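You operate a simulated robot arm through the tools that you are given. There is no shell and no other tool. Be economical: measure what you need, move in short steps, check, and stop when the job is done.

Carry out the task below with a simulated two-armed robot. There is one attempt and no reset: what you move stays moved.

JOB
Take the steel bracket labelled "L" from the middle shelf of the white trolley and leave it on the top shelf of the white trolley. Stack the rubber block that says "V" from the top shelf of the white trolley on top of the rubber block labelled "M". Put the grey strap ratchet in the black tray. Fetch the red strap ratchet and set it on top of the plywood board. Put the tin that says "flat" from the front of the trailer bed on the lower shelf of the lift bench and the tin marked "silk" on top of the shoe carton there. Put the small carton labelled "ties" from the rear of the trailer bed on the far edge of the trailer bed and the small carton that says "fuses" on the bottom shelf of the grey parts trolley. Any order will do. Set down upright: tin, small carton.

It is judged by the outcome, as a careful person would: the job done as asked, and still so three seconds after it is handed in. It fails if anything else is knocked over, pushed out of place, dropped, spilled or broken.

ROBOT AND FRAMES
Two 7-joint arms with two-finger parallel grippers on one trunk, on a base that drives. Base frame: it is fixed to the floor where the robot stands at the start and does not move with it; the origin is under the middle of the robot, x ahead of it, y to its left, z up; the surface under the hand at the start is at about z = 1140. Readings come in mm, degrees, newtons and seconds.
The left shoulder is at the start at [34, 182, 1221], the right one opposite. With the tool pointing down near the work surface each hand reaches from about 100 to 680 mm from the robot's upright axis, wherever it stands, measured 20 degrees to its own side. Places, roughly: black paint tin, silver paint tin, white tin [-5250, 3500, 750]; black tray (50x27x6 cm) [-7600, 4700, 800]; bottom shelf of the grey parts trolley [-7600, 2700, 200]; far edge of the trailer bed [-3600, 5800, 700]; grey strap ratchet (5x13x5 cm) [-3700, 3300, 700]; lower shelf of the lift bench [-7600, 5000, 300]; plywood board (57x30x4 cm) [-1900, 2300, 300]; red strap ratchet (5x13x5 cm) [-3700, 3100, 700]; rubber block [500, 0, 1250]; shoe carton [-5250, 4250, 750]; small carton [-5250, 5500, 750]; steel bracket [500, 0, 750]; top shelf of the white trolley [400, 0, 1100]. Payload 3.91 kg a hand.
Tool frame (each hand has its own): the origin (TCP) lies between the finger pads and is the grasp point; the fingertips stand 30 mm ahead of it; z points along the fingers, y is the line along which they close. Largest opening 110 mm; finger width 20, thickness 10; the body of the gripper, 48 by 112 mm, starts 55 mm behind the TCP.
Orientation is that of the tool frame in the base frame, as a unit quaternion [x, y, z, w]. With the fingers straight down and closing along the base's y, the tool's x points along the base's -x, its y along +y and its z along -z.

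CONTROLS
- The arms move only by the tool apply_moves. It takes "left_targets", "right_targets" or both (then of equal length, played together; a hand with none holds still); each is a list of rows, each a list of 7 numbers: the shift along the tool's x, y, z in mm, then the turn, a rotation vector about the tool's x, y, z in degrees, then the finger opening in mm, from 0 to 110. In form: [[dx, dy, dz, ax, ay, az, fingers], ...]. A call has 1 to 20 rows; each row shifts and turns the commanded pose from where the row before left it, along the tool's axes as they then stand. Rows are played at 5 a second. More than 50 mm and 8.6 degrees between two rows, or a gripper value outside its range, and nothing of the call is played. Where a pose cannot be reached the arm comes as near as it can. A force on the tool above 40 N (or 10 N above the force at the start of the call, whichever is more), or a blocked arm, ends the call early, and 0.2 s more pass. Each finger travels about 72 mm/s and halts on what it meets, pressing with about 33 N; the grip force reading is that of the motor and also rises with nothing between the fingers. The clock runs only during rows and for 0.2 s after the last one: add rows that do not move to give the fingers time. The reply holds the time, the measured pose of the TCP, the force on the tool along the base axes, the opening and the grip force, in the units named above and with some noise, with the torque about the TCP (base axes, N m) and any sound that the robot's microphone picked up.
- Cameras (640 x 400 px; columns grow to the right, rows downward): "scene" is now at [151.3, -16.5, 1430.3]; the picture's right is [-0.10, -1.00, 0.00], its down [-0.49, 0.05, -0.87] and it looks along [0.86, -0.09, -0.49] (base axes); focal length 214 px, centre (320, 200). "left" rides on the left gripper at [72, -17, -103] in its tool frame; the picture's right is [0.23, 0.97, 0.00], its down [-0.76, 0.18, -0.62] and it looks along [-0.61, 0.14, 0.78] (tool axes); focal length 222 px, centre (320, 200). "right" rides on the right gripper at [72, 17, -103] in its tool frame; the picture's right is [-0.23, 0.97, 0.00], its down [-0.76, -0.18, -0.62] and it looks along [-0.61, -0.14, 0.78] (tool axes); focal length 222 px, centre (320, 200). There is no depth. A picture from a camera that has moved, and an enlarged one, comes with that camera's place and axes in the base frame and with its lens. The place of the scene camera against the robot may be out by one fixed shift of up to 12 mm in any direction.
- capture(camera): a new picture of that camera. No time passes.
- move_column(by): slides the trunk up (or, below 0, down) by that many mm; the arms and the scene camera ride with it, the base frame stays. It gives what a move gives, with no picture.
- roll_base(legs): drives the robot by 1 to 6 legs, each [ahead, left, turn to the left] in mm, mm and degrees, along the robot's own axes; the way and the turn of a leg run together, so that a leg with both is an arc; at most 1500 mm and 180 degrees a leg. The arms and the cameras ride along, it lands a little off, and it stops where it bumps. It gives what a move gives.
- pan_tilt(pan, tilt): turns the head with the scene camera to pan (to the left, within 80 degrees either way) and tilt (down, from -29 to 69), counted from straight ahead of the robot. It gives what a move gives.
- close_up(camera, box): a new picture of the part [left, top, right, bottom] of that camera's present view, enlarged. No time passes.
- close_job(): hands the job in; it is judged then, once.

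Go step by step. Nothing tells you exact positions but the pictures and the camera data: compare them with the known pose of the tool, close in by small moves and look again before you grip or let go. The budget is 483 turns and 226 pictures, counting those below and the enlarged ones. Unless the task says otherwise, let go and move clear before handing in.

The tools are called after "Call:" by a JSON object that holds its "op" and its "data". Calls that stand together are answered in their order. apply_moves: Moves the arms, as the interface text tells. Its arguments: {"type":"object","properties":{"left_targets":{"type":"array","items":{"type":"array","items":{"type":"number"}}},"right_targets":{"type":"array","items":{"type":"array","items":{"type":"number"}}}},"required":[]} The other tools are called the same way: move_column (by) slides the trunk up or down; roll_base (legs) drives the base; pan_tilt (pan, tilt) turns the head that bears the scene camera; capture (camera) takes a picture; close_up (camera, box) takes an enlarged picture of a part of a camera's view; close_job () hands the job in.

At the start:

```text
time_s: 0.0
left_position: [343.6, 124.1, 1419.8]
left_orientation: [0.0, 1.0, 0.0, 0.0]
left_ft_force: [-0.2, 0.4, 0.1]
left_ft_torque: [0.0, 0.0, 0.0]
left_gripper_width: 109.8
left_grip_force: 0.1
right_position: [278.5, -107.7, 1363.5]
right_orientation: [0.001, 1.0, 0.0, 0.0]
right_ft_force: [0.5, 0.3, -0.1]
right_ft_torque: [0.01, -0.01, 0.0]
right_gripper_width: 110.0
right_grip_force: 0.0
trunk travel left (down, up): [-475.0, 39.0]
robot x, y, heading: [0.1, 0.5, -0.1]
head pan, tilt: [-5.6, 29.7]
```

scene: 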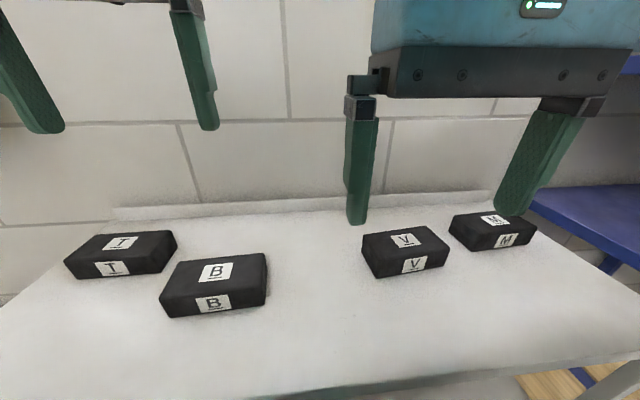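
right: 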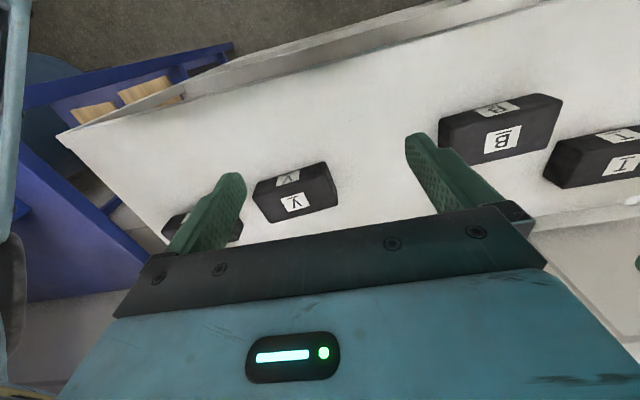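
left: 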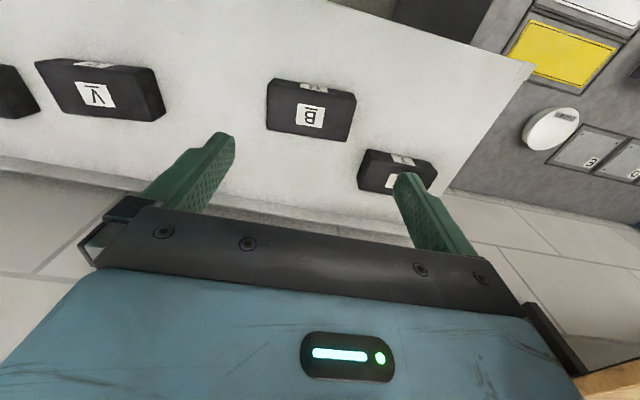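

I see four rubber blocks (T, B, V, M) on the top shelf of the white trolley. I'll enlarge V and M to measure them.

Call:
{"op": "close_up", "data": {"camera": "scene", "box": [340, 190, 560, 300]}}

Call:
{"op": "close_up", "data": {"camera": "right", "box": [140, 130, 380, 280]}}

```text
2.91 times, centred on (450, 245) of scene
camera zoom: at [151.3, -16.5, 1430.3], right [-0.1, -1.0, 0.0], down [-0.49, 0.05, -0.87], along [0.86, -0.09, -0.49], focal length 624 px, centre (-58, 69)
```

zoom: 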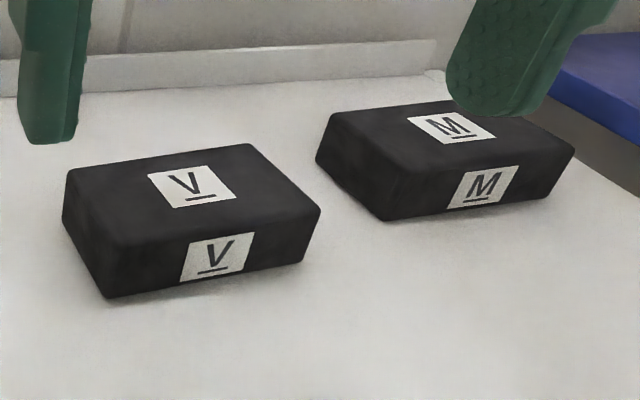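

```text
2.67 times, centred on (260, 205) of right
camera zoom: at [205.7, -91.3, 1467.4], right [0.23, 0.97, 0.0], down [0.76, -0.18, 0.62], along [0.61, -0.14, -0.78], focal length 592 px, centre (480, 187)
```

zoom: 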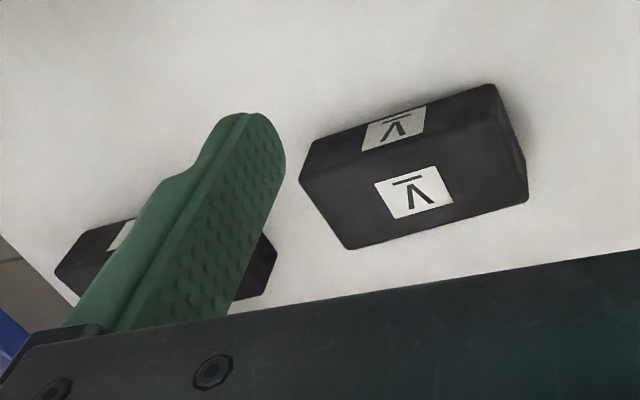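

V is about 125×63×45 mm near (421,-183), M near (462,-389). Moving the right hand over V and turning it so that the fingers close across V's short side.

Call:
{"op": "apply_moves", "data": {"right_targets": [[-35.6, -18.8, 20, 0, 0, 0, 110], [-35.6, -18.8, 20, 0, 0, 0, 110], [-35.6, -18.8, 20, 0, 0, 0, 110], [-35.6, -18.8, 20, 0, 0, 0, 110], [0, 0, 0, 0, 0, 8.34, 110], [0, 0, 0, 0, 0, 8.34, 110], [0, 0, 0, 0, 0, 8.34, 110], [0, 0, 0, 0, 0, 8.34, 110], [0, 0, 0, 0, 0, 8.34, 110], [0, 0, 0, 0, 0, 8.34, 110], [0, 0, 0, 0, 0, 8.34, 110], [0, 0, 0, 0, 0, 8.34, 110], [0, 0, 0, 0, 0, 8.34, 110], [0, 0, 0, 0, 0, 8.34, 110]]}}

Call:
{"op": "capture", "data": {"camera": "right"}}

Call:
{"op": "capture", "data": {"camera": "scene"}}

```text
time_s: 3.0
left_position: [344.1, 123.5, 1420.0]
left_orientation: [0.0, 1.0, 0.0, 0.0]
left_ft_force: [-0.8, 0.4, -0.2]
left_ft_torque: [-0.01, 0.02, 0.03]
left_gripper_width: 110.2
left_grip_force: 0.2
right_position: [422.6, -184.6, 1282.7]
right_orientation: [0.666, 0.746, 0.0, 0.001]
right_ft_force: [-0.1, 1.1, 0.7]
right_ft_torque: [-0.01, 0.0, 0.02]
right_gripper_width: 109.9
right_grip_force: 0.0
trunk travel left (down, up): [-475.0, 39.0]
robot x, y, heading: [-0.7, -0.5, -0.0]
head pan, tilt: [-5.6, 29.7]
```

```text
220 pictures are left
camera right: at [430.2, -109.9, 1387.1], right [0.99, -0.12, 0.0], down [-0.09, -0.78, 0.62], along [-0.07, -0.62, -0.78], focal length 222 px, centre (320, 200)
```

right: 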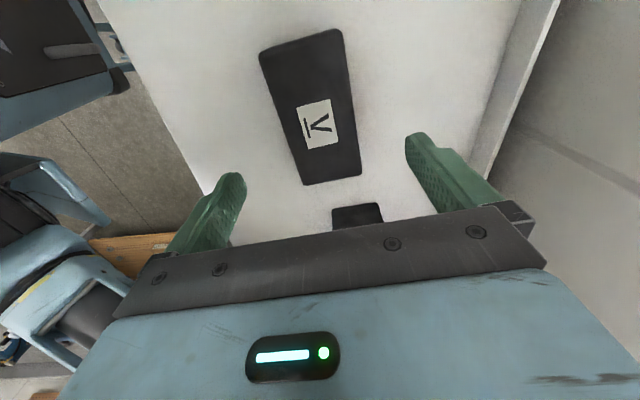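

```text
219 pictures are left
camera scene: at [151.4, -16.5, 1430.3], right [-0.1, -1.0, 0.0], down [-0.49, 0.05, -0.87], along [0.86, -0.09, -0.49], focal length 214 px, centre (320, 200)
```

scene: 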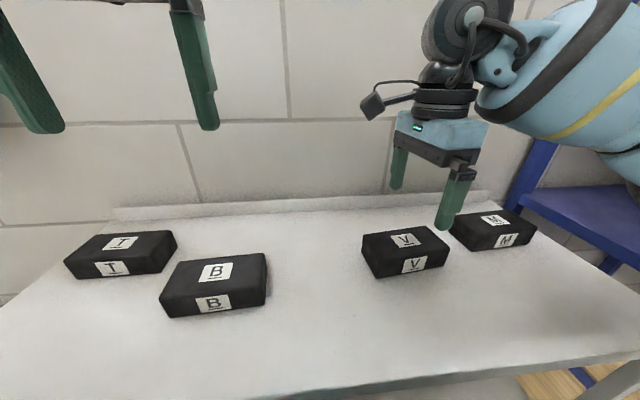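

V's centre is about 1–3 mm from under the TCP. Descending and gripping.

Call:
{"op": "apply_moves", "data": {"right_targets": [[2.5, -1, 34, 0, 0, 0, 110], [0, 0, 34, 0, 0, 0, 110], [0, 0, 35, 0, 0, 0, 110], [0, 0, 0, 0, 0, 0, 55], [0, 0, 0, 0, 0, 0, 50], [0, 0, 0, 0, 0, 0, 50], [0, 0, 0, 0, 0, 0, 50]]}}

Call:
{"op": "capture", "data": {"camera": "right"}}

```text
time_s: 4.6
left_position: [343.4, 124.8, 1419.4]
left_orientation: [0.0, 1.0, 0.0, 0.0]
left_ft_force: [0.2, -0.3, 0.6]
left_ft_torque: [-0.01, -0.02, 0.0]
left_gripper_width: 109.8
left_grip_force: 0.1
right_position: [419.5, -179.0, 1179.8]
right_orientation: [0.665, 0.746, 0.001, -0.001]
right_ft_force: [1.9, 0.3, -0.4]
right_ft_torque: [0.02, -0.24, -0.05]
right_gripper_width: 68.0
right_grip_force: 33.1
trunk travel left (down, up): [-475.0, 39.0]
robot x, y, heading: [-0.4, 0.7, -0.1]
head pan, tilt: [-5.6, 29.7]
```

```text
218 pictures are left
camera right: at [427.7, -105.8, 1283.4], right [0.99, -0.11, 0.0], down [-0.09, -0.78, 0.62], along [-0.07, -0.62, -0.78], focal length 222 px, centre (320, 200)
```

right: 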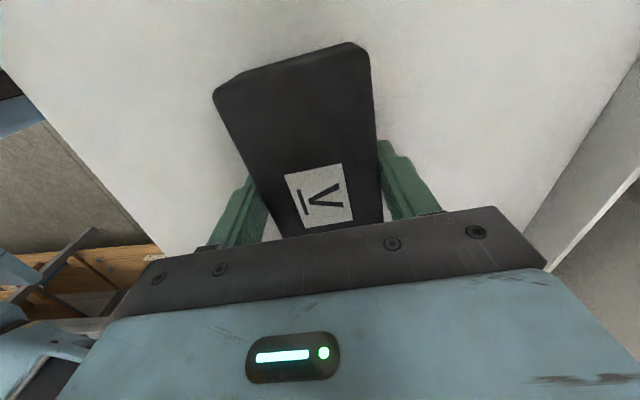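

Gripped at 68 mm. Lifting and moving toward M part way, then looking.

Call:
{"op": "apply_moves", "data": {"right_targets": [[0, 0, -25, 0, 0, 0, 50], [0, 0, -35, 0, 0, 0, 50], [0, 0, -40, 0, 0, 0, 50], [-40, 0, 0, 0, 0, 0, 50], [-40, 0, 0, 0, 0, 0, 50]]}}

Call:
{"op": "capture", "data": {"camera": "right"}}

Call:
{"op": "capture", "data": {"camera": "scene"}}

```text
time_s: 5.8
left_position: [344.2, 122.9, 1417.9]
left_orientation: [0.0, 1.0, 0.001, 0.0]
left_ft_force: [0.1, 0.5, 0.9]
left_ft_torque: [0.04, 0.0, 0.01]
left_gripper_width: 109.9
left_grip_force: 0.1
right_position: [430.1, -261.4, 1279.1]
right_orientation: [0.665, 0.746, 0.0, 0.0]
right_ft_force: [0.7, 0.3, -5.3]
right_ft_torque: [0.01, -0.02, -0.03]
right_gripper_width: 67.7
right_grip_force: 32.8
trunk travel left (down, up): [-475.0, 39.0]
robot x, y, heading: [-1.6, 2.6, -0.0]
head pan, tilt: [-5.6, 29.7]
```

```text
217 pictures are left
camera right: at [437.9, -187.1, 1382.8], right [0.99, -0.11, 0.0], down [-0.09, -0.78, 0.62], along [-0.07, -0.62, -0.78], focal length 222 px, centre (320, 200)
```

right: 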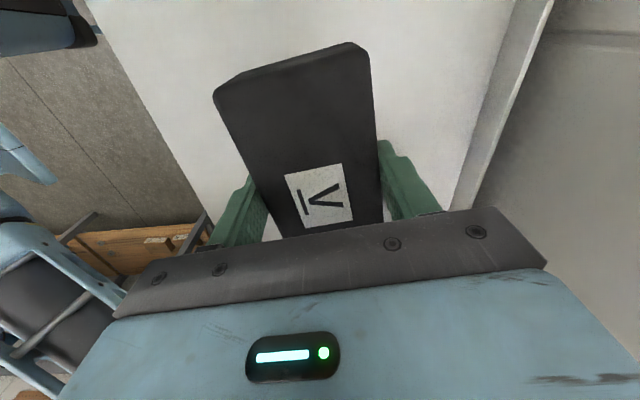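

```text
216 pictures are left
camera scene: at [151.3, -18.0, 1430.2], right [-0.1, -1.0, 0.0], down [-0.49, 0.05, -0.87], along [0.86, -0.09, -0.5], focal length 214 px, centre (320, 200)
```

scene: 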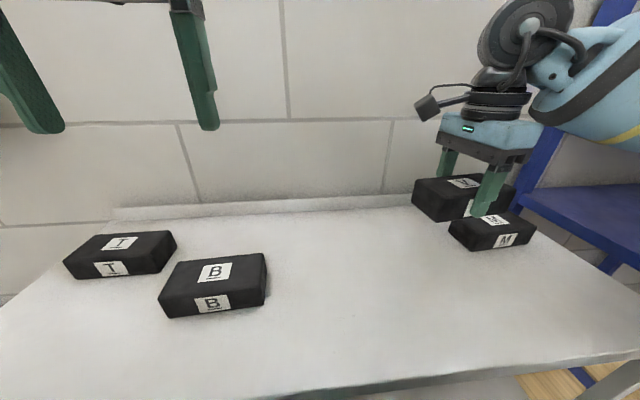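

M's centre works out to about (462,-387), with yaw about 4°. Moving V above it with a small turn.

Call:
{"op": "apply_moves", "data": {"right_targets": [[-32, 4.4, 0, 0, 0, 0, 50], [-32, 4.4, 0, 0, 0, 0, 50], [-32, 4.4, 0, 0, 0, 0, 50], [-30.7, 4.4, 0, 0, 0, 2, 50], [0, 0, 20, 0, 0, 0, 50], [0, 0, 15, 0, 0, 0, 50]]}}

Call:
{"op": "close_up", "data": {"camera": "scene", "box": [400, 120, 620, 257]}}

```text
time_s: 7.2
left_position: [343.9, 125.0, 1419.4]
left_orientation: [-0.001, 1.0, 0.0, -0.001]
left_ft_force: [0.0, 0.8, 0.9]
left_ft_torque: [-0.01, -0.04, -0.04]
left_gripper_width: 110.2
left_grip_force: 0.0
right_position: [461.8, -383.0, 1246.0]
right_orientation: [0.678, 0.735, -0.001, 0.001]
right_ft_force: [0.5, -0.8, -5.0]
right_ft_torque: [0.02, 0.0, -0.03]
right_gripper_width: 68.0
right_grip_force: 33.1
trunk travel left (down, up): [-475.0, 39.0]
robot x, y, heading: [2.6, 1.4, -0.0]
head pan, tilt: [-5.6, 29.7]
```

```text
2.91 times, centred on (510, 188) of scene
camera zoom: at [151.5, -15.6, 1430.2], right [-0.1, -1.0, 0.0], down [-0.49, 0.05, -0.87], along [0.86, -0.09, -0.5], focal length 624 px, centre (-233, 234)
```

zoom: 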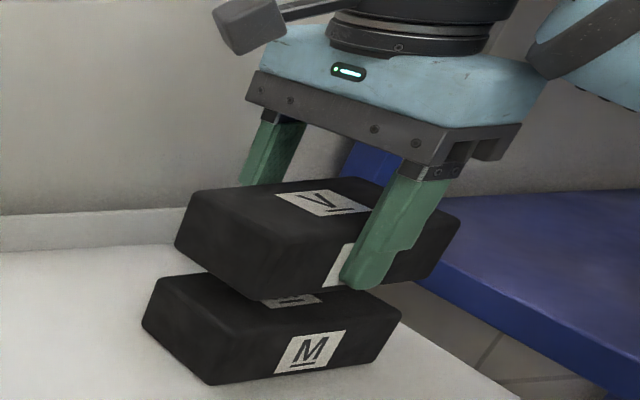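

V lines up with M by projection. Lowering to contact in small steps.

Call:
{"op": "apply_moves", "data": {"right_targets": [[0, 0, 13, 0, 0, 0, 50], [0, 0, 3, 0, 0, 0, 50], [0, 0, 2, 0, 0, 0, 50], [0, 0, 0, 0, 0, 0, 50]]}}

Call:
{"op": "close_up", "data": {"camera": "scene", "box": [400, 120, 620, 257]}}

```text
time_s: 8.2
left_position: [343.4, 131.7, 1418.0]
left_orientation: [0.0, 1.0, -0.003, 0.001]
left_ft_force: [0.5, -0.3, -0.3]
left_ft_torque: [0.0, -0.04, 0.0]
left_gripper_width: 109.9
left_grip_force: 0.0
right_position: [460.5, -378.7, 1230.7]
right_orientation: [0.678, 0.735, -0.001, 0.002]
right_ft_force: [-0.3, 0.2, -4.5]
right_ft_torque: [0.0, -0.04, 0.01]
right_gripper_width: 67.7
right_grip_force: 32.8
trunk travel left (down, up): [-475.0, 39.0]
robot x, y, heading: [-0.7, 2.4, 0.0]
head pan, tilt: [-5.6, 29.7]
```

```text
2.91 times, centred on (510, 188) of scene
camera zoom: at [150.2, -9.1, 1430.5], right [-0.1, -1.0, 0.01], down [-0.49, 0.04, -0.87], along [0.87, -0.09, -0.49], focal length 624 px, centre (-233, 234)
```

zoom: 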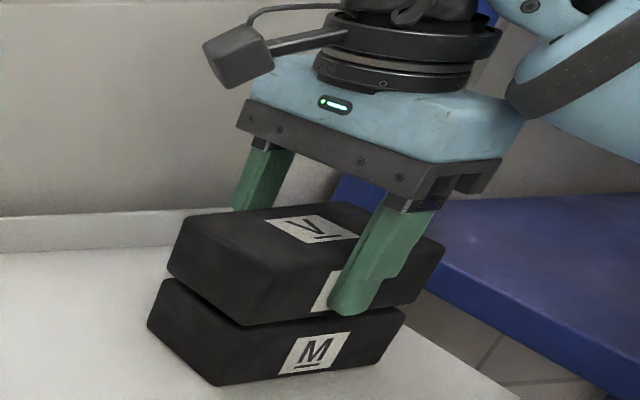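

The robot itself seems to have leaned slightly as I lowered, so something other than the tool may be in contact. Looking at the right arm.

Call:
{"op": "pan_tilt", "data": {"pan": -50, "tilt": 30}}

Call:
{"op": "capture", "data": {"camera": "scene"}}

```text
time_s: 9.3
left_position: [344.0, 131.8, 1418.3]
left_orientation: [0.0, 1.0, -0.003, -0.001]
left_ft_force: [0.1, -0.2, 0.3]
left_ft_torque: [-0.02, -0.02, -0.02]
left_gripper_width: 110.2
left_grip_force: 0.0
right_position: [460.9, -379.0, 1229.9]
right_orientation: [0.678, 0.735, -0.002, 0.002]
right_ft_force: [0.4, -0.1, -5.3]
right_ft_torque: [0.04, -0.01, -0.03]
right_gripper_width: 67.8
right_grip_force: 32.8
trunk travel left (down, up): [-475.0, 39.0]
robot x, y, heading: [-0.2, -0.1, 0.2]
head pan, tilt: [-50.0, 30.0]
```

```text
213 pictures are left
camera scene: at [118.6, -69.4, 1430.1], right [-0.77, -0.64, 0.0], down [-0.32, 0.38, -0.87], along [0.56, -0.67, -0.5], focal length 214 px, centre (320, 200)
```

scene: 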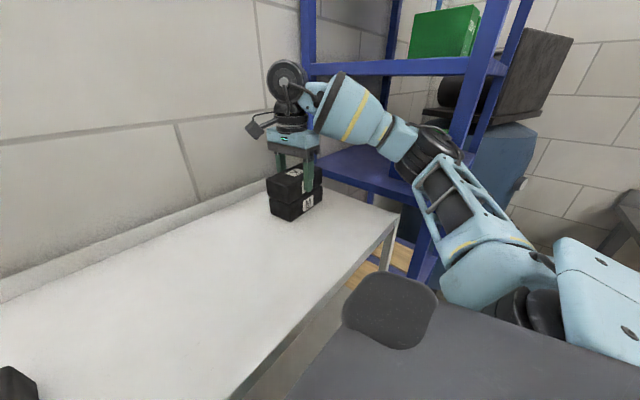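

The elbow is pressing on the blue rack's post. I'll raise and bring V back in front of me, then turn the base right to reach M from a freer stance.

Call:
{"op": "apply_moves", "data": {"right_targets": [[0, 0, -20, 0, 0, 0, 50], [0, 0, -30, 0, 0, 0, 50], [40, -5, -20, 0, 0, 0, 50], [45, -5, 0, 0, 0, 0, 50], [45, -5, 0, 0, 0, 0, 50], [45, -5, 0, 0, 0, 0, 50], [45, -5, 0, 0, 0, 0, 50]]}}

Call:
{"op": "pan_tilt", "data": {"pan": -40, "tilt": 60}}

Call:
{"op": "capture", "data": {"camera": "scene"}}

```text
time_s: 10.9
left_position: [345.1, 124.1, 1418.6]
left_orientation: [0.0, 1.0, -0.001, 0.0]
left_ft_force: [-1.0, 0.5, -0.5]
left_ft_torque: [-0.07, -0.03, -0.01]
left_gripper_width: 110.1
left_grip_force: 0.1
right_position: [420.8, -164.7, 1298.6]
right_orientation: [0.679, 0.734, 0.0, 0.0]
right_ft_force: [-0.3, 0.8, -4.3]
right_ft_torque: [0.0, -0.01, 0.04]
right_gripper_width: 67.9
right_grip_force: 33.2
trunk travel left (down, up): [-475.0, 39.0]
robot x, y, heading: [1.9, -2.8, 0.1]
head pan, tilt: [-50.0, 30.0]
```

```text
time_s: 11.9
left_position: [344.5, 123.1, 1419.4]
left_orientation: [0.0, 1.0, -0.001, 0.001]
left_ft_force: [0.8, -0.2, 1.5]
left_ft_torque: [-0.03, -0.04, 0.03]
left_gripper_width: 110.0
left_grip_force: 0.0
right_position: [420.7, -167.0, 1297.9]
right_orientation: [0.679, 0.734, 0.0, 0.0]
right_ft_force: [0.2, 1.0, -4.0]
right_ft_torque: [0.0, -0.03, 0.01]
right_gripper_width: 67.8
right_grip_force: 32.9
trunk travel left (down, up): [-475.0, 39.0]
robot x, y, heading: [1.2, -3.2, 0.2]
head pan, tilt: [-40.0, 60.0]
```

```text
212 pictures are left
camera scene: at [112.6, -50.5, 1387.7], right [-0.64, -0.77, 0.0], down [-0.66, 0.56, -0.5], along [0.38, -0.32, -0.87], focal length 214 px, centre (320, 200)
```

scene: 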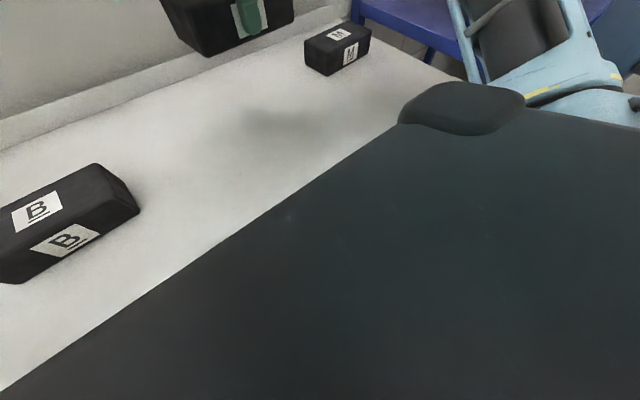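

The torso hides the base, so I'll back off a little, shift left and turn right 25°.

Call:
{"op": "roll_base", "data": {"legs": [[-45, 35, 0], [0, 0, -25]]}}

Call:
{"op": "pan_tilt", "data": {"pan": -20, "tilt": 30}}

Call:
{"op": "capture", "data": {"camera": "scene"}}

```text
time_s: 14.1
left_position: [319.6, 0.8, 1418.6]
left_orientation: [0.217, 0.976, 0.0, 0.0]
left_ft_force: [-0.2, 0.2, -0.5]
left_ft_torque: [-0.03, -0.03, 0.0]
left_gripper_width: 110.1
left_grip_force: 0.0
right_position: [265.4, -293.7, 1297.1]
right_orientation: [0.821, 0.571, 0.0, -0.001]
right_ft_force: [-0.5, -0.5, -5.5]
right_ft_torque: [-0.02, -0.01, -0.01]
right_gripper_width: 67.8
right_grip_force: 32.8
trunk travel left (down, up): [-475.0, 39.0]
robot x, y, heading: [-42.0, 31.5, -24.9]
head pan, tilt: [-40.0, 60.0]
```

```text
time_s: 15.1
left_position: [321.0, 2.3, 1419.2]
left_orientation: [0.216, 0.976, -0.001, 0.0]
left_ft_force: [11.2, 13.1, 10.5]
left_ft_torque: [-1.41, 2.31, -1.32]
left_gripper_width: 110.0
left_grip_force: 0.1
right_position: [265.6, -293.1, 1298.0]
right_orientation: [0.821, 0.571, 0.0, 0.0]
right_ft_force: [-0.9, -0.4, -4.7]
right_ft_torque: [-0.03, 0.01, 0.01]
right_gripper_width: 67.5
right_grip_force: 32.9
trunk travel left (down, up): [-475.0, 39.0]
robot x, y, heading: [-45.6, 31.5, -25.1]
head pan, tilt: [-20.0, 30.0]
```

```text
211 pictures are left
camera scene: at [71.5, -65.0, 1427.4], right [-0.74, -0.67, 0.0], down [-0.35, 0.39, -0.85], along [0.58, -0.63, -0.52], focal length 214 px, centre (320, 200)
```

scene: 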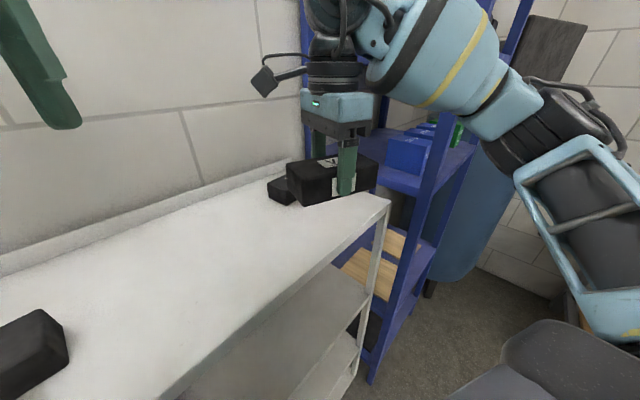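

The left hand reads a force after the head move, so they may be touching. Moving the left hand outward a little and checking.

Call:
{"op": "apply_moves", "data": {"left_targets": [[0, 0, 0, 0, 0, 0, 110], [0, 25, 0, 0, 0, 0, 110], [0, 25, 0, 0, 0, 0, 110], [0, 25, 0, 0, 0, 0, 110]]}}

Call:
{"op": "capture", "data": {"camera": "scene"}}

```text
time_s: 16.1
left_position: [350.1, 70.6, 1418.7]
left_orientation: [0.217, 0.976, 0.001, 0.0]
left_ft_force: [-0.2, -0.9, 0.1]
left_ft_torque: [0.0, -0.01, 0.0]
left_gripper_width: 110.1
left_grip_force: 0.1
right_position: [265.2, -292.8, 1298.0]
right_orientation: [0.821, 0.571, 0.0, 0.0]
right_ft_force: [0.5, -0.4, -4.8]
right_ft_torque: [0.0, -0.01, 0.01]
right_gripper_width: 67.6
right_grip_force: 32.7
trunk travel left (down, up): [-475.0, 39.0]
robot x, y, heading: [-47.5, 34.8, -25.0]
head pan, tilt: [-20.0, 30.0]
```

```text
210 pictures are left
camera scene: at [74.7, -62.1, 1429.8], right [-0.71, -0.71, 0.0], down [-0.35, 0.35, -0.87], along [0.61, -0.61, -0.5], focal length 214 px, centre (320, 200)
```

scene: 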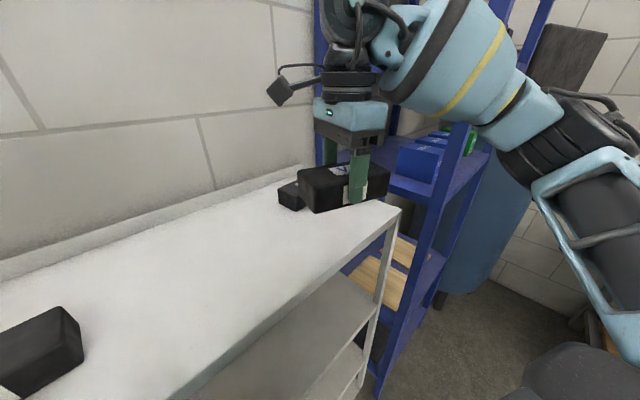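

The head had brushed the left hand; now clear. Turning V back to M's yaw and moving above M.

Call:
{"op": "apply_moves", "data": {"right_targets": [[0, 0, 0, 0, 0, -8.4, 50], [0, 0, 0, 0, 0, -8.4, 50], [0, 0, 0, 0, 0, -8.4, 50], [-21.5, 37.6, 0, 0, 0, 0, 50], [-21.5, 37.6, 0, 0, 0, 0, 50], [-21.5, 37.6, 0, 0, 0, 0, 50], [-21.5, 37.6, 0, 0, 0, 0, 50], [-21.5, 37.6, 0, 0, 0, 0, 50]]}}

Call:
{"op": "capture", "data": {"camera": "scene"}}

```text
time_s: 17.9
left_position: [351.3, 70.7, 1419.1]
left_orientation: [0.216, 0.976, -0.001, 0.0]
left_ft_force: [1.2, -0.6, -0.6]
left_ft_torque: [0.01, -0.04, -0.03]
left_gripper_width: 109.7
left_grip_force: 0.1
right_position: [441.8, -377.7, 1293.7]
right_orientation: [0.675, 0.738, -0.001, 0.001]
right_ft_force: [0.6, 2.0, -4.8]
right_ft_torque: [-0.08, 0.0, 0.0]
right_gripper_width: 67.9
right_grip_force: 32.5
right hand out of reach, approached as far as the arm can: row 8
trunk travel left (down, up): [-475.0, 39.0]
robot x, y, heading: [-43.2, 38.5, -25.0]
head pan, tilt: [-20.0, 30.0]
```

```text
209 pictures are left
camera scene: at [75.3, -61.3, 1429.8], right [-0.71, -0.71, 0.0], down [-0.35, 0.35, -0.87], along [0.61, -0.61, -0.5], focal length 214 px, centre (320, 200)
```

scene: 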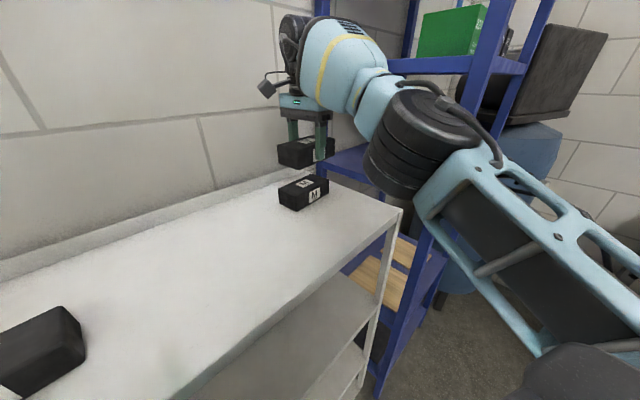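

Just short of reach; driving forward 30 mm along the heading.

Call:
{"op": "roll_base", "data": {"legs": [[35, 0, 0]]}}

Call:
{"op": "capture", "data": {"camera": "scene"}}

```text
time_s: 18.7
left_position: [376.2, 58.1, 1420.5]
left_orientation: [0.217, 0.976, -0.001, 0.002]
left_ft_force: [-0.5, 0.4, -0.1]
left_ft_torque: [-0.03, -0.04, 0.01]
left_gripper_width: 110.1
left_grip_force: 0.0
right_position: [467.6, -391.6, 1296.9]
right_orientation: [0.677, 0.736, 0.001, 0.003]
right_ft_force: [0.5, 0.2, -4.6]
right_ft_torque: [0.0, 0.02, 0.01]
right_gripper_width: 67.8
right_grip_force: 33.5
trunk travel left (down, up): [-475.0, 39.0]
robot x, y, heading: [-12.4, 21.5, -25.2]
head pan, tilt: [-20.0, 30.0]
```

```text
208 pictures are left
camera scene: at [101.1, -74.7, 1430.7], right [-0.71, -0.71, 0.0], down [-0.35, 0.35, -0.87], along [0.61, -0.61, -0.5], focal length 214 px, centre (320, 200)
```

scene: 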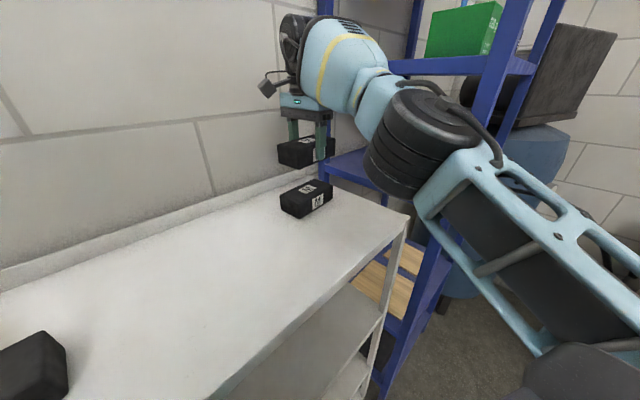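

Call:
{"op": "apply_moves", "data": {"right_targets": [[6, -5, 15, 0, 0, 0, 50], [0, 0, 20, 0, 0, 0, 50], [0, 0, 15, 0, 0, 0, 50], [0, 0, 0, 0, 0, 0, 50]]}}

Call:
{"op": "close_up", "data": {"camera": "scene", "box": [240, 90, 400, 230]}}

```text
time_s: 19.7
left_position: [379.8, 56.1, 1419.5]
left_orientation: [0.217, 0.976, 0.0, 0.002]
left_ft_force: [-0.3, 0.7, 0.5]
left_ft_torque: [0.0, 0.0, 0.02]
left_gripper_width: 109.9
left_grip_force: 0.2
right_position: [463.7, -389.5, 1245.3]
right_orientation: [0.677, 0.736, -0.001, 0.002]
right_ft_force: [1.2, -0.4, -4.0]
right_ft_torque: [0.03, -0.02, -0.03]
right_gripper_width: 68.0
right_grip_force: 33.1
trunk travel left (down, up): [-475.0, 39.0]
robot x, y, heading: [-15.1, 19.6, -25.1]
head pan, tilt: [-20.0, 30.0]
```

```text
2.86 times, centred on (320, 160) of scene
camera zoom: at [104.2, -76.6, 1429.9], right [-0.71, -0.71, 0.0], down [-0.35, 0.35, -0.87], along [0.61, -0.61, -0.5], focal length 613 px, centre (320, 314)
```

zoom: 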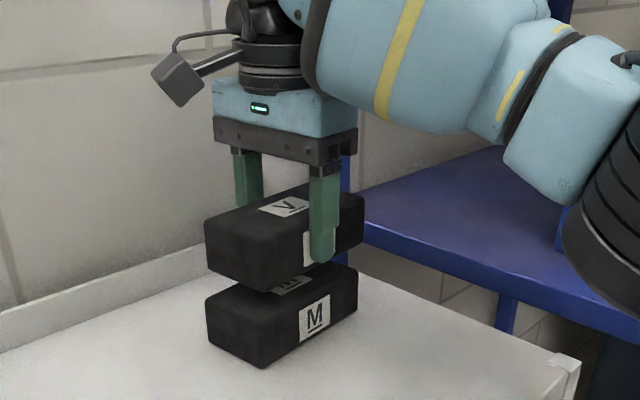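

Well aligned. Lowering onto M.

Call:
{"op": "apply_moves", "data": {"right_targets": [[4, -1, 14, 0, 0, 0, 50], [0, 0, 2, 0, 0, 0, 50], [0, 0, 2, 0, 0, 0, 50], [0, 0, 0, 0, 0, 0, 50]]}}

Call:
{"op": "close_up", "data": {"camera": "scene", "box": [240, 90, 400, 230]}}

```text
time_s: 20.7
left_position: [381.0, 54.5, 1419.6]
left_orientation: [0.217, 0.976, 0.0, 0.001]
left_ft_force: [0.1, 0.7, 0.4]
left_ft_torque: [0.01, 0.02, 0.0]
left_gripper_width: 110.1
left_grip_force: 0.1
right_position: [464.2, -385.1, 1226.0]
right_orientation: [0.677, 0.736, 0.001, 0.001]
right_ft_force: [-0.8, 0.1, -4.2]
right_ft_torque: [0.05, 0.0, 0.01]
right_gripper_width: 68.2
right_grip_force: 33.0
trunk travel left (down, up): [-475.0, 39.0]
robot x, y, heading: [-14.5, 23.3, -25.1]
head pan, tilt: [-20.0, 30.0]
```

```text
2.86 times, centred on (320, 160) of scene
camera zoom: at [105.1, -77.0, 1429.7], right [-0.71, -0.71, 0.0], down [-0.35, 0.35, -0.87], along [0.61, -0.61, -0.5], focal length 613 px, centre (320, 314)
```

zoom: 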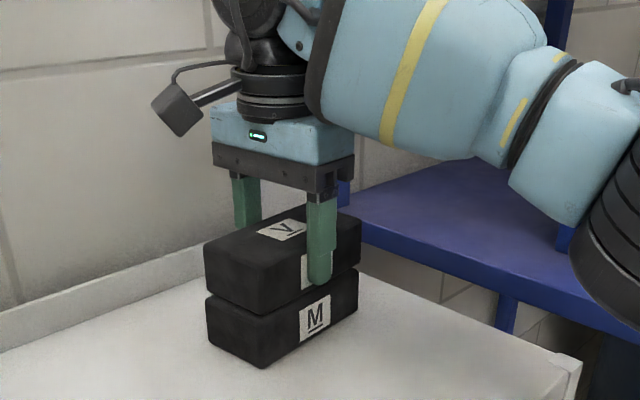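

Call:
{"op": "apply_moves", "data": {"right_targets": [[0, 0, 1.5, 0, 0, 0, 50], [0, 0, 0, 0, 0, 0, 50]]}}

```text
time_s: 21.3
left_position: [380.8, 54.6, 1418.6]
left_orientation: [0.217, 0.976, 0.0, 0.001]
left_ft_force: [-0.8, 0.2, -0.1]
left_ft_torque: [-0.02, 0.01, -0.01]
left_gripper_width: 110.0
left_grip_force: 0.1
right_position: [464.1, -386.1, 1225.3]
right_orientation: [0.677, 0.736, 0.0, 0.0]
right_ft_force: [0.9, 0.1, -2.2]
right_ft_torque: [0.17, 0.08, -0.03]
right_gripper_width: 67.9
right_grip_force: 32.7
trunk travel left (down, up): [-475.0, 39.0]
robot x, y, heading: [-13.9, 20.6, -24.8]
head pan, tilt: [-20.0, 30.0]
```

Contact is starting (the weight reading is dropping). One millimetre more, release, and rise.

Call:
{"op": "apply_moves", "data": {"right_targets": [[0, 0, 1, 0, 0, 0, 50], [0, 0, 0, 0, 0, 0, 80], [0, 0, 0, 0, 0, 0, 100], [0, 0, 0, 0, 0, 0, 105], [0, 0, -20, 0, 0, 0, 105], [0, 0, -40, 0, 0, 0, 105], [0, 0, -40, 0, 0, 0, 105]]}}

Call:
{"op": "capture", "data": {"camera": "scene"}}

```text
time_s: 22.9
left_position: [379.8, 58.9, 1419.9]
left_orientation: [0.216, 0.976, -0.002, 0.0]
left_ft_force: [-0.1, 0.1, 0.0]
left_ft_torque: [0.01, 0.02, 0.0]
left_gripper_width: 110.1
left_grip_force: 0.1
right_position: [461.9, -376.6, 1320.5]
right_orientation: [0.676, 0.737, -0.001, 0.002]
right_ft_force: [0.2, 1.3, 0.0]
right_ft_torque: [-0.09, 0.06, -0.03]
right_gripper_width: 105.0
right_grip_force: 0.1
right hand out of reach, approached as far as the arm can: row 7
trunk travel left (down, up): [-475.0, 39.0]
robot x, y, heading: [-16.4, 19.9, -25.2]
head pan, tilt: [-20.0, 30.0]
```

```text
205 pictures are left
camera scene: at [104.5, -73.8, 1430.1], right [-0.71, -0.71, 0.0], down [-0.35, 0.35, -0.87], along [0.61, -0.61, -0.5], focal length 214 px, centre (320, 200)
```

scene: 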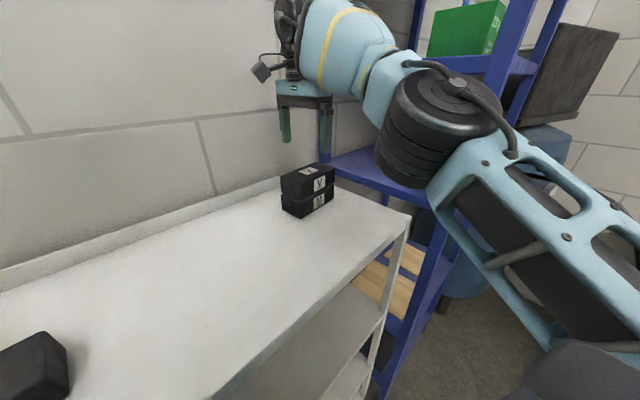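

V rests on M. Retracting the right hand, then backing away and facing the trolley to look at the middle shelf.

Call:
{"op": "apply_moves", "data": {"right_targets": [[20, -37, 0, 0, 0, 0, 105], [20, -37, 0, 0, 0, 0, 105], [20, -37, 0, 0, 0, 0, 105], [20, -37, 0, 0, 0, 0, 105], [20, -37, 0, 0, 0, 0, 105], [20, -37, 0, 0, 0, -8, 100], [0, 0, 0, 0, 0, -8, 100], [0, 0, 0, 0, 0, -8, 100], [0, 0, 0, 0, 0, -8, 100], [0, 0, 0, 0, 0, -8, 100], [0, 0, 0, 0, 0, -8, 100]]}}

Call:
{"op": "roll_base", "data": {"legs": [[-350, 0, 0], [0, 0, 25]]}}

Call:
{"op": "capture", "data": {"camera": "scene"}}

```text
time_s: 25.3
left_position: [380.8, 55.5, 1417.6]
left_orientation: [0.217, 0.976, -0.001, 0.001]
left_ft_force: [0.2, 0.3, -0.3]
left_ft_torque: [-0.01, 0.0, 0.0]
left_gripper_width: 110.0
left_grip_force: 0.1
right_position: [229.4, -278.4, 1319.9]
right_orientation: [0.318, 0.948, 0.0, 0.001]
right_ft_force: [0.6, 0.1, -0.5]
right_ft_torque: [-0.02, -0.02, 0.01]
right_gripper_width: 100.0
right_grip_force: 0.0
trunk travel left (down, up): [-475.0, 39.0]
robot x, y, heading: [-13.6, 21.1, -25.4]
head pan, tilt: [-20.0, 30.0]
```

```text
time_s: 28.9
left_position: [5.7, 370.1, 1419.1]
left_orientation: [-0.003, 1.0, 0.0, 0.001]
left_ft_force: [0.5, -0.3, 0.4]
left_ft_torque: [0.02, -0.01, 0.02]
left_gripper_width: 109.9
left_grip_force: 0.1
right_position: [13.6, 3.0, 1319.1]
right_orientation: [0.103, 0.995, 0.0, 0.001]
right_ft_force: [-0.4, -0.6, -0.5]
right_ft_torque: [0.02, -0.01, -0.01]
right_gripper_width: 100.2
right_grip_force: 0.1
trunk travel left (down, up): [-475.0, 39.0]
robot x, y, heading: [-338.3, 168.8, 0.3]
head pan, tilt: [-20.0, 30.0]
```

```text
204 pictures are left
camera scene: at [-189.0, 130.6, 1429.8], right [-0.33, -0.94, 0.0], down [-0.47, 0.17, -0.87], along [0.82, -0.29, -0.5], focal length 214 px, centre (320, 200)
```

scene: 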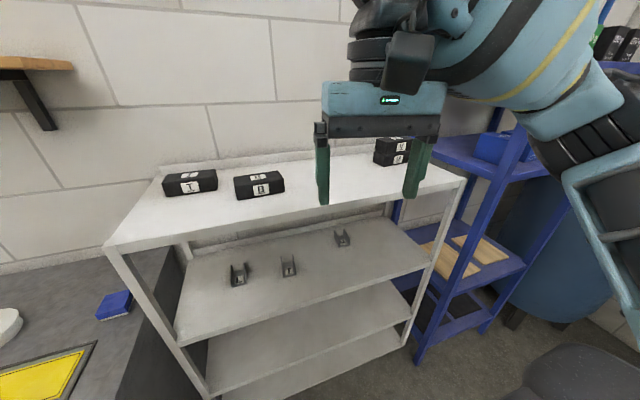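

Three brackets on the middle shelf. Enlarging to find "L".

Call:
{"op": "close_up", "data": {"camera": "scene", "box": [210, 210, 370, 310]}}

```text
4.00 times, centred on (290, 260) of scene
camera zoom: at [-189.0, 130.6, 1429.8], right [-0.33, -0.94, 0.0], down [-0.47, 0.17, -0.87], along [0.82, -0.29, -0.5], focal length 858 px, centre (440, -40)
```

zoom: 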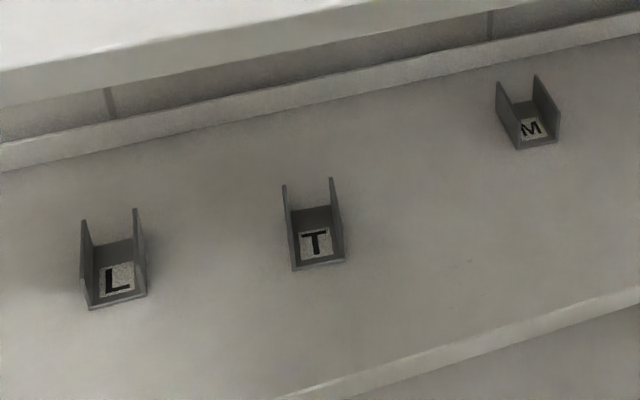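

L is the left bracket at about (437,246). I'll lower the trunk to view it more from the side, after moving both hands slightly apart to clear the view.

Call:
{"op": "move_column", "data": {"by": -300}}

Call:
{"op": "pan_tilt", "data": {"pan": 10, "tilt": 25}}

Call:
{"op": "capture", "data": {"camera": "scene"}}

```text
time_s: 31.9
left_position: [116.3, 370.8, 1006.8]
left_orientation: [-0.004, 0.986, -0.002, -0.166]
left_ft_force: [-1.4, 0.7, 0.6]
left_ft_torque: [0.03, 0.02, 0.0]
left_gripper_width: 110.1
left_grip_force: 0.0
right_position: [13.8, 2.4, 1019.9]
right_orientation: [0.102, 0.995, 0.0, 0.001]
right_ft_force: [-0.1, 0.2, 0.1]
right_ft_torque: [0.01, -0.01, 0.0]
right_gripper_width: 100.2
right_grip_force: 0.0
trunk travel left (down, up): [-175.0, 339.0]
robot x, y, heading: [-334.9, 166.2, 0.5]
head pan, tilt: [-20.0, 30.0]
```

```text
time_s: 32.8
left_position: [116.4, 370.4, 1006.0]
left_orientation: [-0.003, 0.986, -0.002, -0.167]
left_ft_force: [0.1, -0.7, 0.0]
left_ft_torque: [0.0, -0.02, -0.01]
left_gripper_width: 110.2
left_grip_force: 0.1
right_position: [17.0, 2.3, 1019.1]
right_orientation: [0.107, 0.994, 0.001, -0.001]
right_ft_force: [64.6, -6.5, 4.5]
right_ft_torque: [0.97, 7.74, -1.56]
right_gripper_width: 100.1
right_grip_force: 0.1
trunk travel left (down, up): [-175.0, 339.0]
robot x, y, heading: [-334.6, 167.2, 0.4]
head pan, tilt: [10.0, 25.0]
```

```text
202 pictures are left
camera scene: at [-59.5, 139.7, 1108.6], right [-0.24, -0.97, 0.0], down [-0.4, 0.1, -0.91], along [0.88, -0.22, -0.42], focal length 214 px, centre (320, 200)
```

scene: 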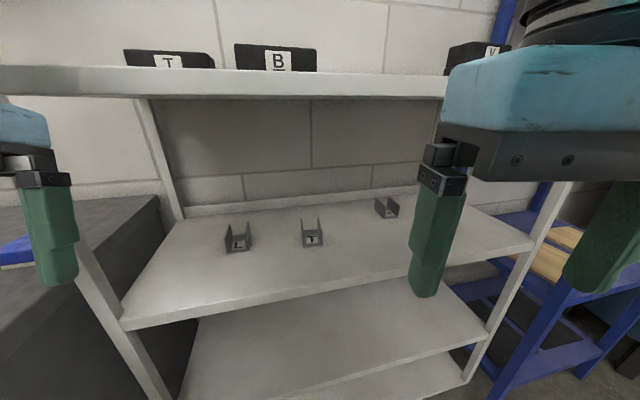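

Something is off: the right hand reads 64 N and the left hand has shifted oddly. I'll undo the head move first and look.

Call:
{"op": "pan_tilt", "data": {"pan": -20, "tilt": 30}}

Call:
{"op": "capture", "data": {"camera": "scene"}}

Call:
{"op": "capture", "data": {"camera": "left"}}

```text
time_s: 33.8
left_position: [115.9, 370.4, 1007.5]
left_orientation: [-0.004, 0.986, -0.001, -0.167]
left_ft_force: [0.4, 0.7, -0.7]
left_ft_torque: [-0.02, -0.02, -0.03]
left_gripper_width: 110.2
left_grip_force: 0.1
right_position: [12.1, 3.4, 1020.7]
right_orientation: [0.101, 0.995, 0.002, 0.002]
right_ft_force: [1.0, -0.2, -0.6]
right_ft_torque: [-0.03, 0.0, 0.01]
right_gripper_width: 99.9
right_grip_force: 0.1
trunk travel left (down, up): [-175.0, 339.0]
robot x, y, heading: [-336.1, 166.1, 0.7]
head pan, tilt: [-20.0, 30.0]
```

```text
201 pictures are left
camera scene: at [-63.7, 131.4, 1100.5], right [-0.34, -0.94, 0.0], down [-0.47, 0.17, -0.87], along [0.82, -0.29, -0.5], focal length 214 px, centre (320, 200)
```

scene: 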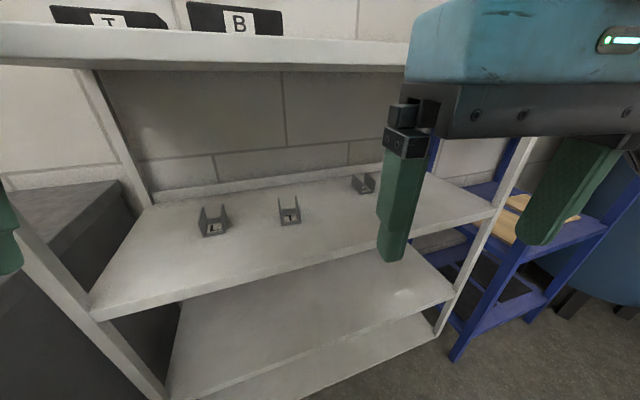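

```text
200 pictures are left
camera left: at [82.5, 353.3, 1127.4], right [-0.22, 0.97, 0.07], down [0.92, 0.18, 0.34], along [0.32, 0.14, -0.94], focal length 222 px, centre (320, 200)
```

left: 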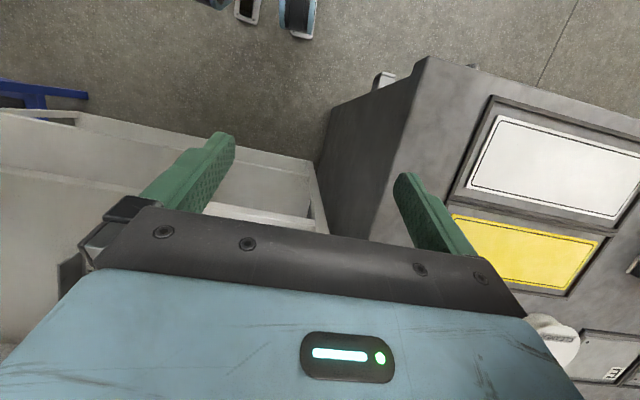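

Right force is gone. I'll issue a null move on the left hand to see whether it settles.

Call:
{"op": "apply_moves", "data": {"left_targets": [[0, 0, 0, 0, 0, 0, 110], [0, 0, 0, 0, 0, 0, 110]], "right_targets": [[0, 0, 0, 0, 0, 0, 100], [0, 0, 0, 0, 0, 0, 100]]}}

```text
time_s: 34.4
left_position: [115.5, 369.8, 1007.2]
left_orientation: [-0.004, 0.986, -0.002, -0.167]
left_ft_force: [0.2, -0.8, -0.6]
left_ft_torque: [0.03, 0.0, 0.02]
left_gripper_width: 110.1
left_grip_force: 0.0
right_position: [13.3, 3.6, 1019.9]
right_orientation: [0.102, 0.995, -0.001, 0.001]
right_ft_force: [0.9, -0.2, 0.7]
right_ft_torque: [-0.06, -0.03, -0.01]
right_gripper_width: 100.2
right_grip_force: 0.0
trunk travel left (down, up): [-175.0, 339.0]
robot x, y, heading: [-335.9, 170.4, 0.3]
head pan, tilt: [-20.0, 30.0]
```

The trunk evidently leans forward as it lowers. Now measuring bracket L from here.

Call:
{"op": "close_up", "data": {"camera": "scene", "box": [170, 180, 320, 274]}}

```text
4.26 times, centred on (245, 227) of scene
camera zoom: at [-63.8, 131.5, 1100.0], right [-0.33, -0.94, 0.0], down [-0.47, 0.17, -0.87], along [0.82, -0.29, -0.5], focal length 913 px, centre (639, 85)
```

zoom: 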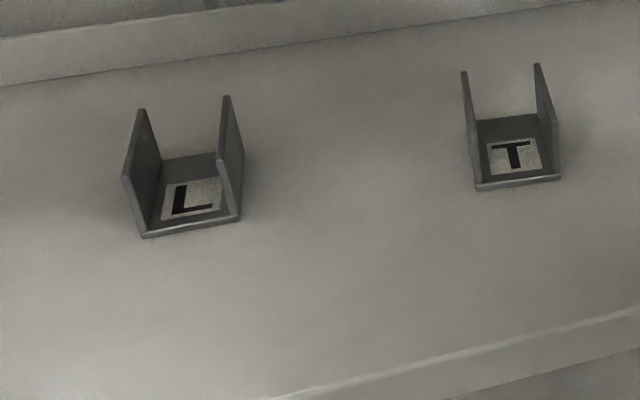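

L measures about 48 wide, 40 tall, 70 deep, at about (416,240) on a shelf at z≈785. Pitching the left hand to point forward and down.

Call:
{"op": "apply_moves", "data": {"left_targets": [[0, 0, 0, 0, -8, 0, 110], [0, 0, 0, 0, -8, 0, 110], [0, 0, 0, 0, -8, 0, 110], [0, 0, 0, 0, -8, 0, 110], [0, 0, 0, 0, -8, 0, 110], [0, 0, 0, 0, -8, 0, 110], [0, 0, 0, 0, -8, 0, 110], [0, 0, 0, 0, -8, 0, 110]]}}

Call:
{"op": "capture", "data": {"camera": "left"}}

```text
time_s: 36.2
left_position: [115.8, 371.7, 1008.2]
left_orientation: [-0.004, 0.924, 0.0, 0.382]
left_ft_force: [-0.3, -0.3, 0.1]
left_ft_torque: [0.0, -0.02, -0.02]
left_gripper_width: 109.9
left_grip_force: 0.0
right_position: [12.4, 2.9, 1019.5]
right_orientation: [0.102, 0.995, 0.0, 0.0]
right_ft_force: [0.0, 0.1, -0.2]
right_ft_torque: [-0.03, 0.02, -0.02]
right_gripper_width: 100.2
right_grip_force: 0.0
trunk travel left (down, up): [-175.0, 339.0]
robot x, y, heading: [-338.8, 171.2, 0.4]
head pan, tilt: [-20.0, 30.0]
```

```text
198 pictures are left
camera left: at [-7.5, 352.9, 1028.7], right [-0.17, 0.97, -0.16], down [0.1, 0.18, 0.98], along [0.98, 0.15, -0.13], focal length 222 px, centre (320, 200)
```

left: 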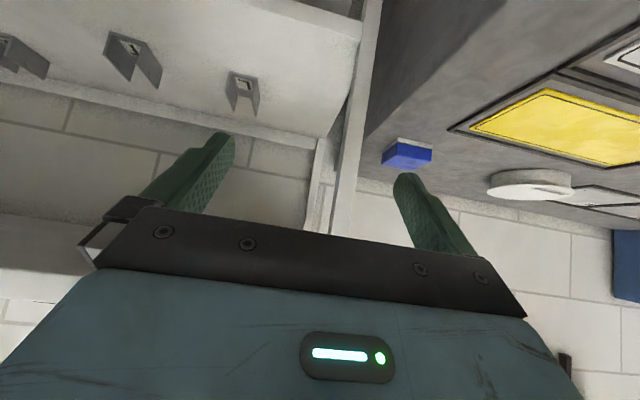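

Works well. Moving the left hand to in front of bracket L: sideways first, then in.

Call:
{"op": "apply_moves", "data": {"left_targets": [[0, -33, 0, 0, 0, 0, 110], [0, -33, 0, 0, 0, 0, 110], [0, -33, 0, 0, 0, 0, 110], [0, -32, 0, 0, 0, 0, 110], [-8, 0, 40, 0, 0, 0, 110], [-8, 0, 40, 0, 0, 0, 110], [-8, 0, 40, 0, 0, 0, 110], [-8, 0, 40, 0, 0, 0, 110], [-8, 0, 40, 0, 0, 0, 110], [0, 0, 15, 0, 0, 0, 110]]}}

Call:
{"op": "capture", "data": {"camera": "left"}}

Call:
{"op": "capture", "data": {"camera": "scene"}}

```text
time_s: 38.4
left_position: [294.6, 238.2, 882.2]
left_orientation: [-0.003, 0.924, 0.001, 0.382]
left_ft_force: [0.4, -1.0, -0.4]
left_ft_torque: [0.02, 0.04, 0.03]
left_gripper_width: 110.0
left_grip_force: 0.0
right_position: [13.3, 2.7, 1018.2]
right_orientation: [0.103, 0.995, 0.0, 0.001]
right_ft_force: [-0.4, -0.1, 0.3]
right_ft_torque: [0.02, -0.01, 0.0]
right_gripper_width: 100.1
right_grip_force: 0.0
trunk travel left (down, up): [-175.0, 339.0]
robot x, y, heading: [-335.2, 171.0, 0.6]
head pan, tilt: [-20.0, 30.0]
```

```text
197 pictures are left
camera left: at [171.6, 220.7, 903.9], right [-0.17, 0.97, -0.16], down [0.1, 0.18, 0.98], along [0.98, 0.15, -0.13], focal length 222 px, centre (320, 200)
```

left: 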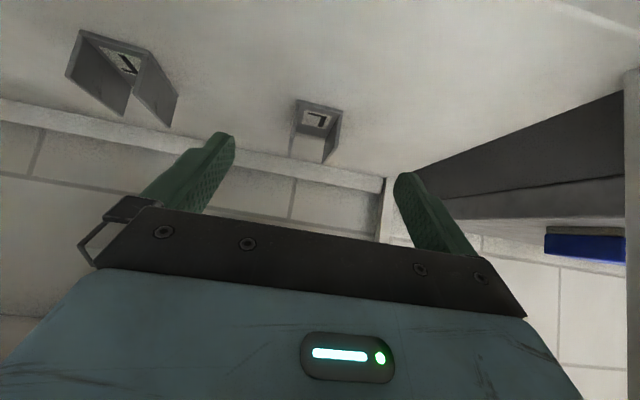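

```text
196 pictures are left
camera scene: at [-63.8, 131.6, 1100.0], right [-0.33, -0.94, 0.0], down [-0.47, 0.17, -0.87], along [0.82, -0.29, -0.5], focal length 214 px, centre (320, 200)
```

scene: 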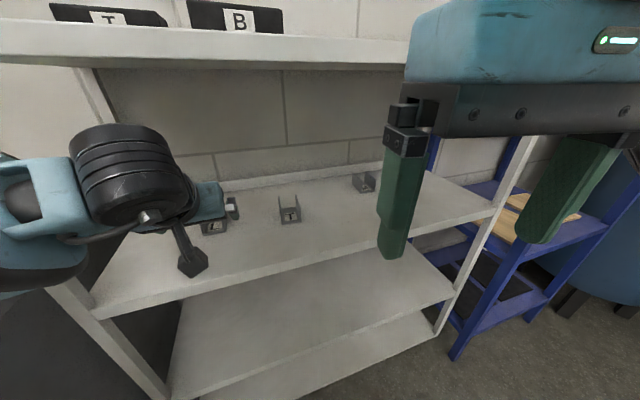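

Call:
{"op": "close_up", "data": {"camera": "left", "box": [260, 80, 380, 180]}}

```text
4.00 times, centred on (320, 130) of left
camera zoom: at [171.6, 220.7, 903.9], right [-0.17, 0.97, -0.16], down [0.1, 0.18, 0.98], along [0.98, 0.15, -0.13], focal length 888 px, centre (320, 480)
```

zoom: 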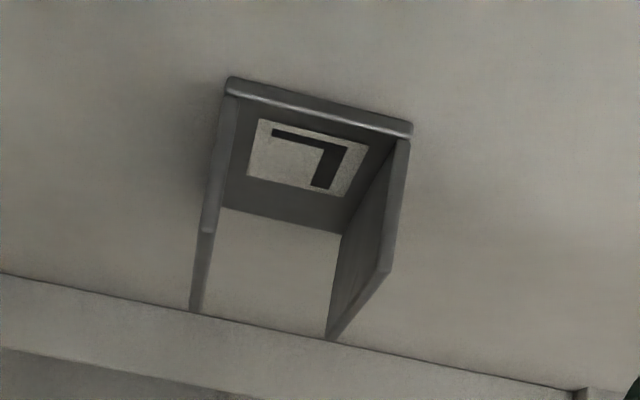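

Bracket centre about (416,237.5), base at z≈782. Advancing to straddle it with a margin in height.

Call:
{"op": "apply_moves", "data": {"left_targets": [[-8.3, 0, 29, 0, 0, 0, 110], [-8.3, 0, 29, 0, 0, 0, 110], [-8.3, 0, 29, 0, 0, 0, 110], [-8.3, 0, 28, 0, 0, 0, 110], [0, 0, 0, 0, 0, 0, 110]]}}

Call:
{"op": "capture", "data": {"camera": "left"}}

Call:
{"op": "close_up", "data": {"camera": "scene", "box": [150, 160, 310, 260]}}

```text
time_s: 39.6
left_position: [401.3, 241.7, 825.1]
left_orientation: [-0.003, 0.925, 0.0, 0.38]
left_ft_force: [-0.2, 0.0, -0.1]
left_ft_torque: [0.02, 0.03, -0.01]
left_gripper_width: 110.1
left_grip_force: 0.0
right_position: [12.9, 3.0, 1018.9]
right_orientation: [0.103, 0.995, 0.0, 0.0]
right_ft_force: [0.1, -0.4, 0.1]
right_ft_torque: [-0.01, 0.03, -0.01]
right_gripper_width: 100.0
right_grip_force: 0.1
trunk travel left (down, up): [-175.0, 339.0]
robot x, y, heading: [-335.5, 170.2, 0.5]
head pan, tilt: [-20.0, 30.0]
```

```text
194 pictures are left
camera left: at [277.8, 223.4, 845.8], right [-0.17, 0.97, -0.16], down [0.1, 0.18, 0.98], along [0.98, 0.15, -0.13], focal length 222 px, centre (320, 200)
```

left: 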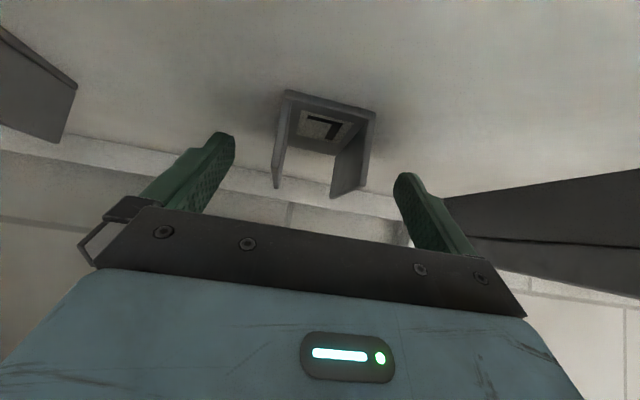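

```text
4.00 times, centred on (230, 210) of scene
camera zoom: at [-64.0, 131.6, 1100.1], right [-0.33, -0.94, 0.0], down [-0.47, 0.17, -0.87], along [0.82, -0.29, -0.5], focal length 858 px, centre (680, 160)
```

zoom: 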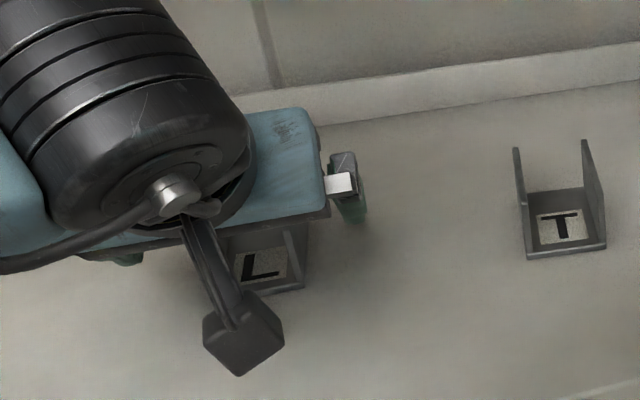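

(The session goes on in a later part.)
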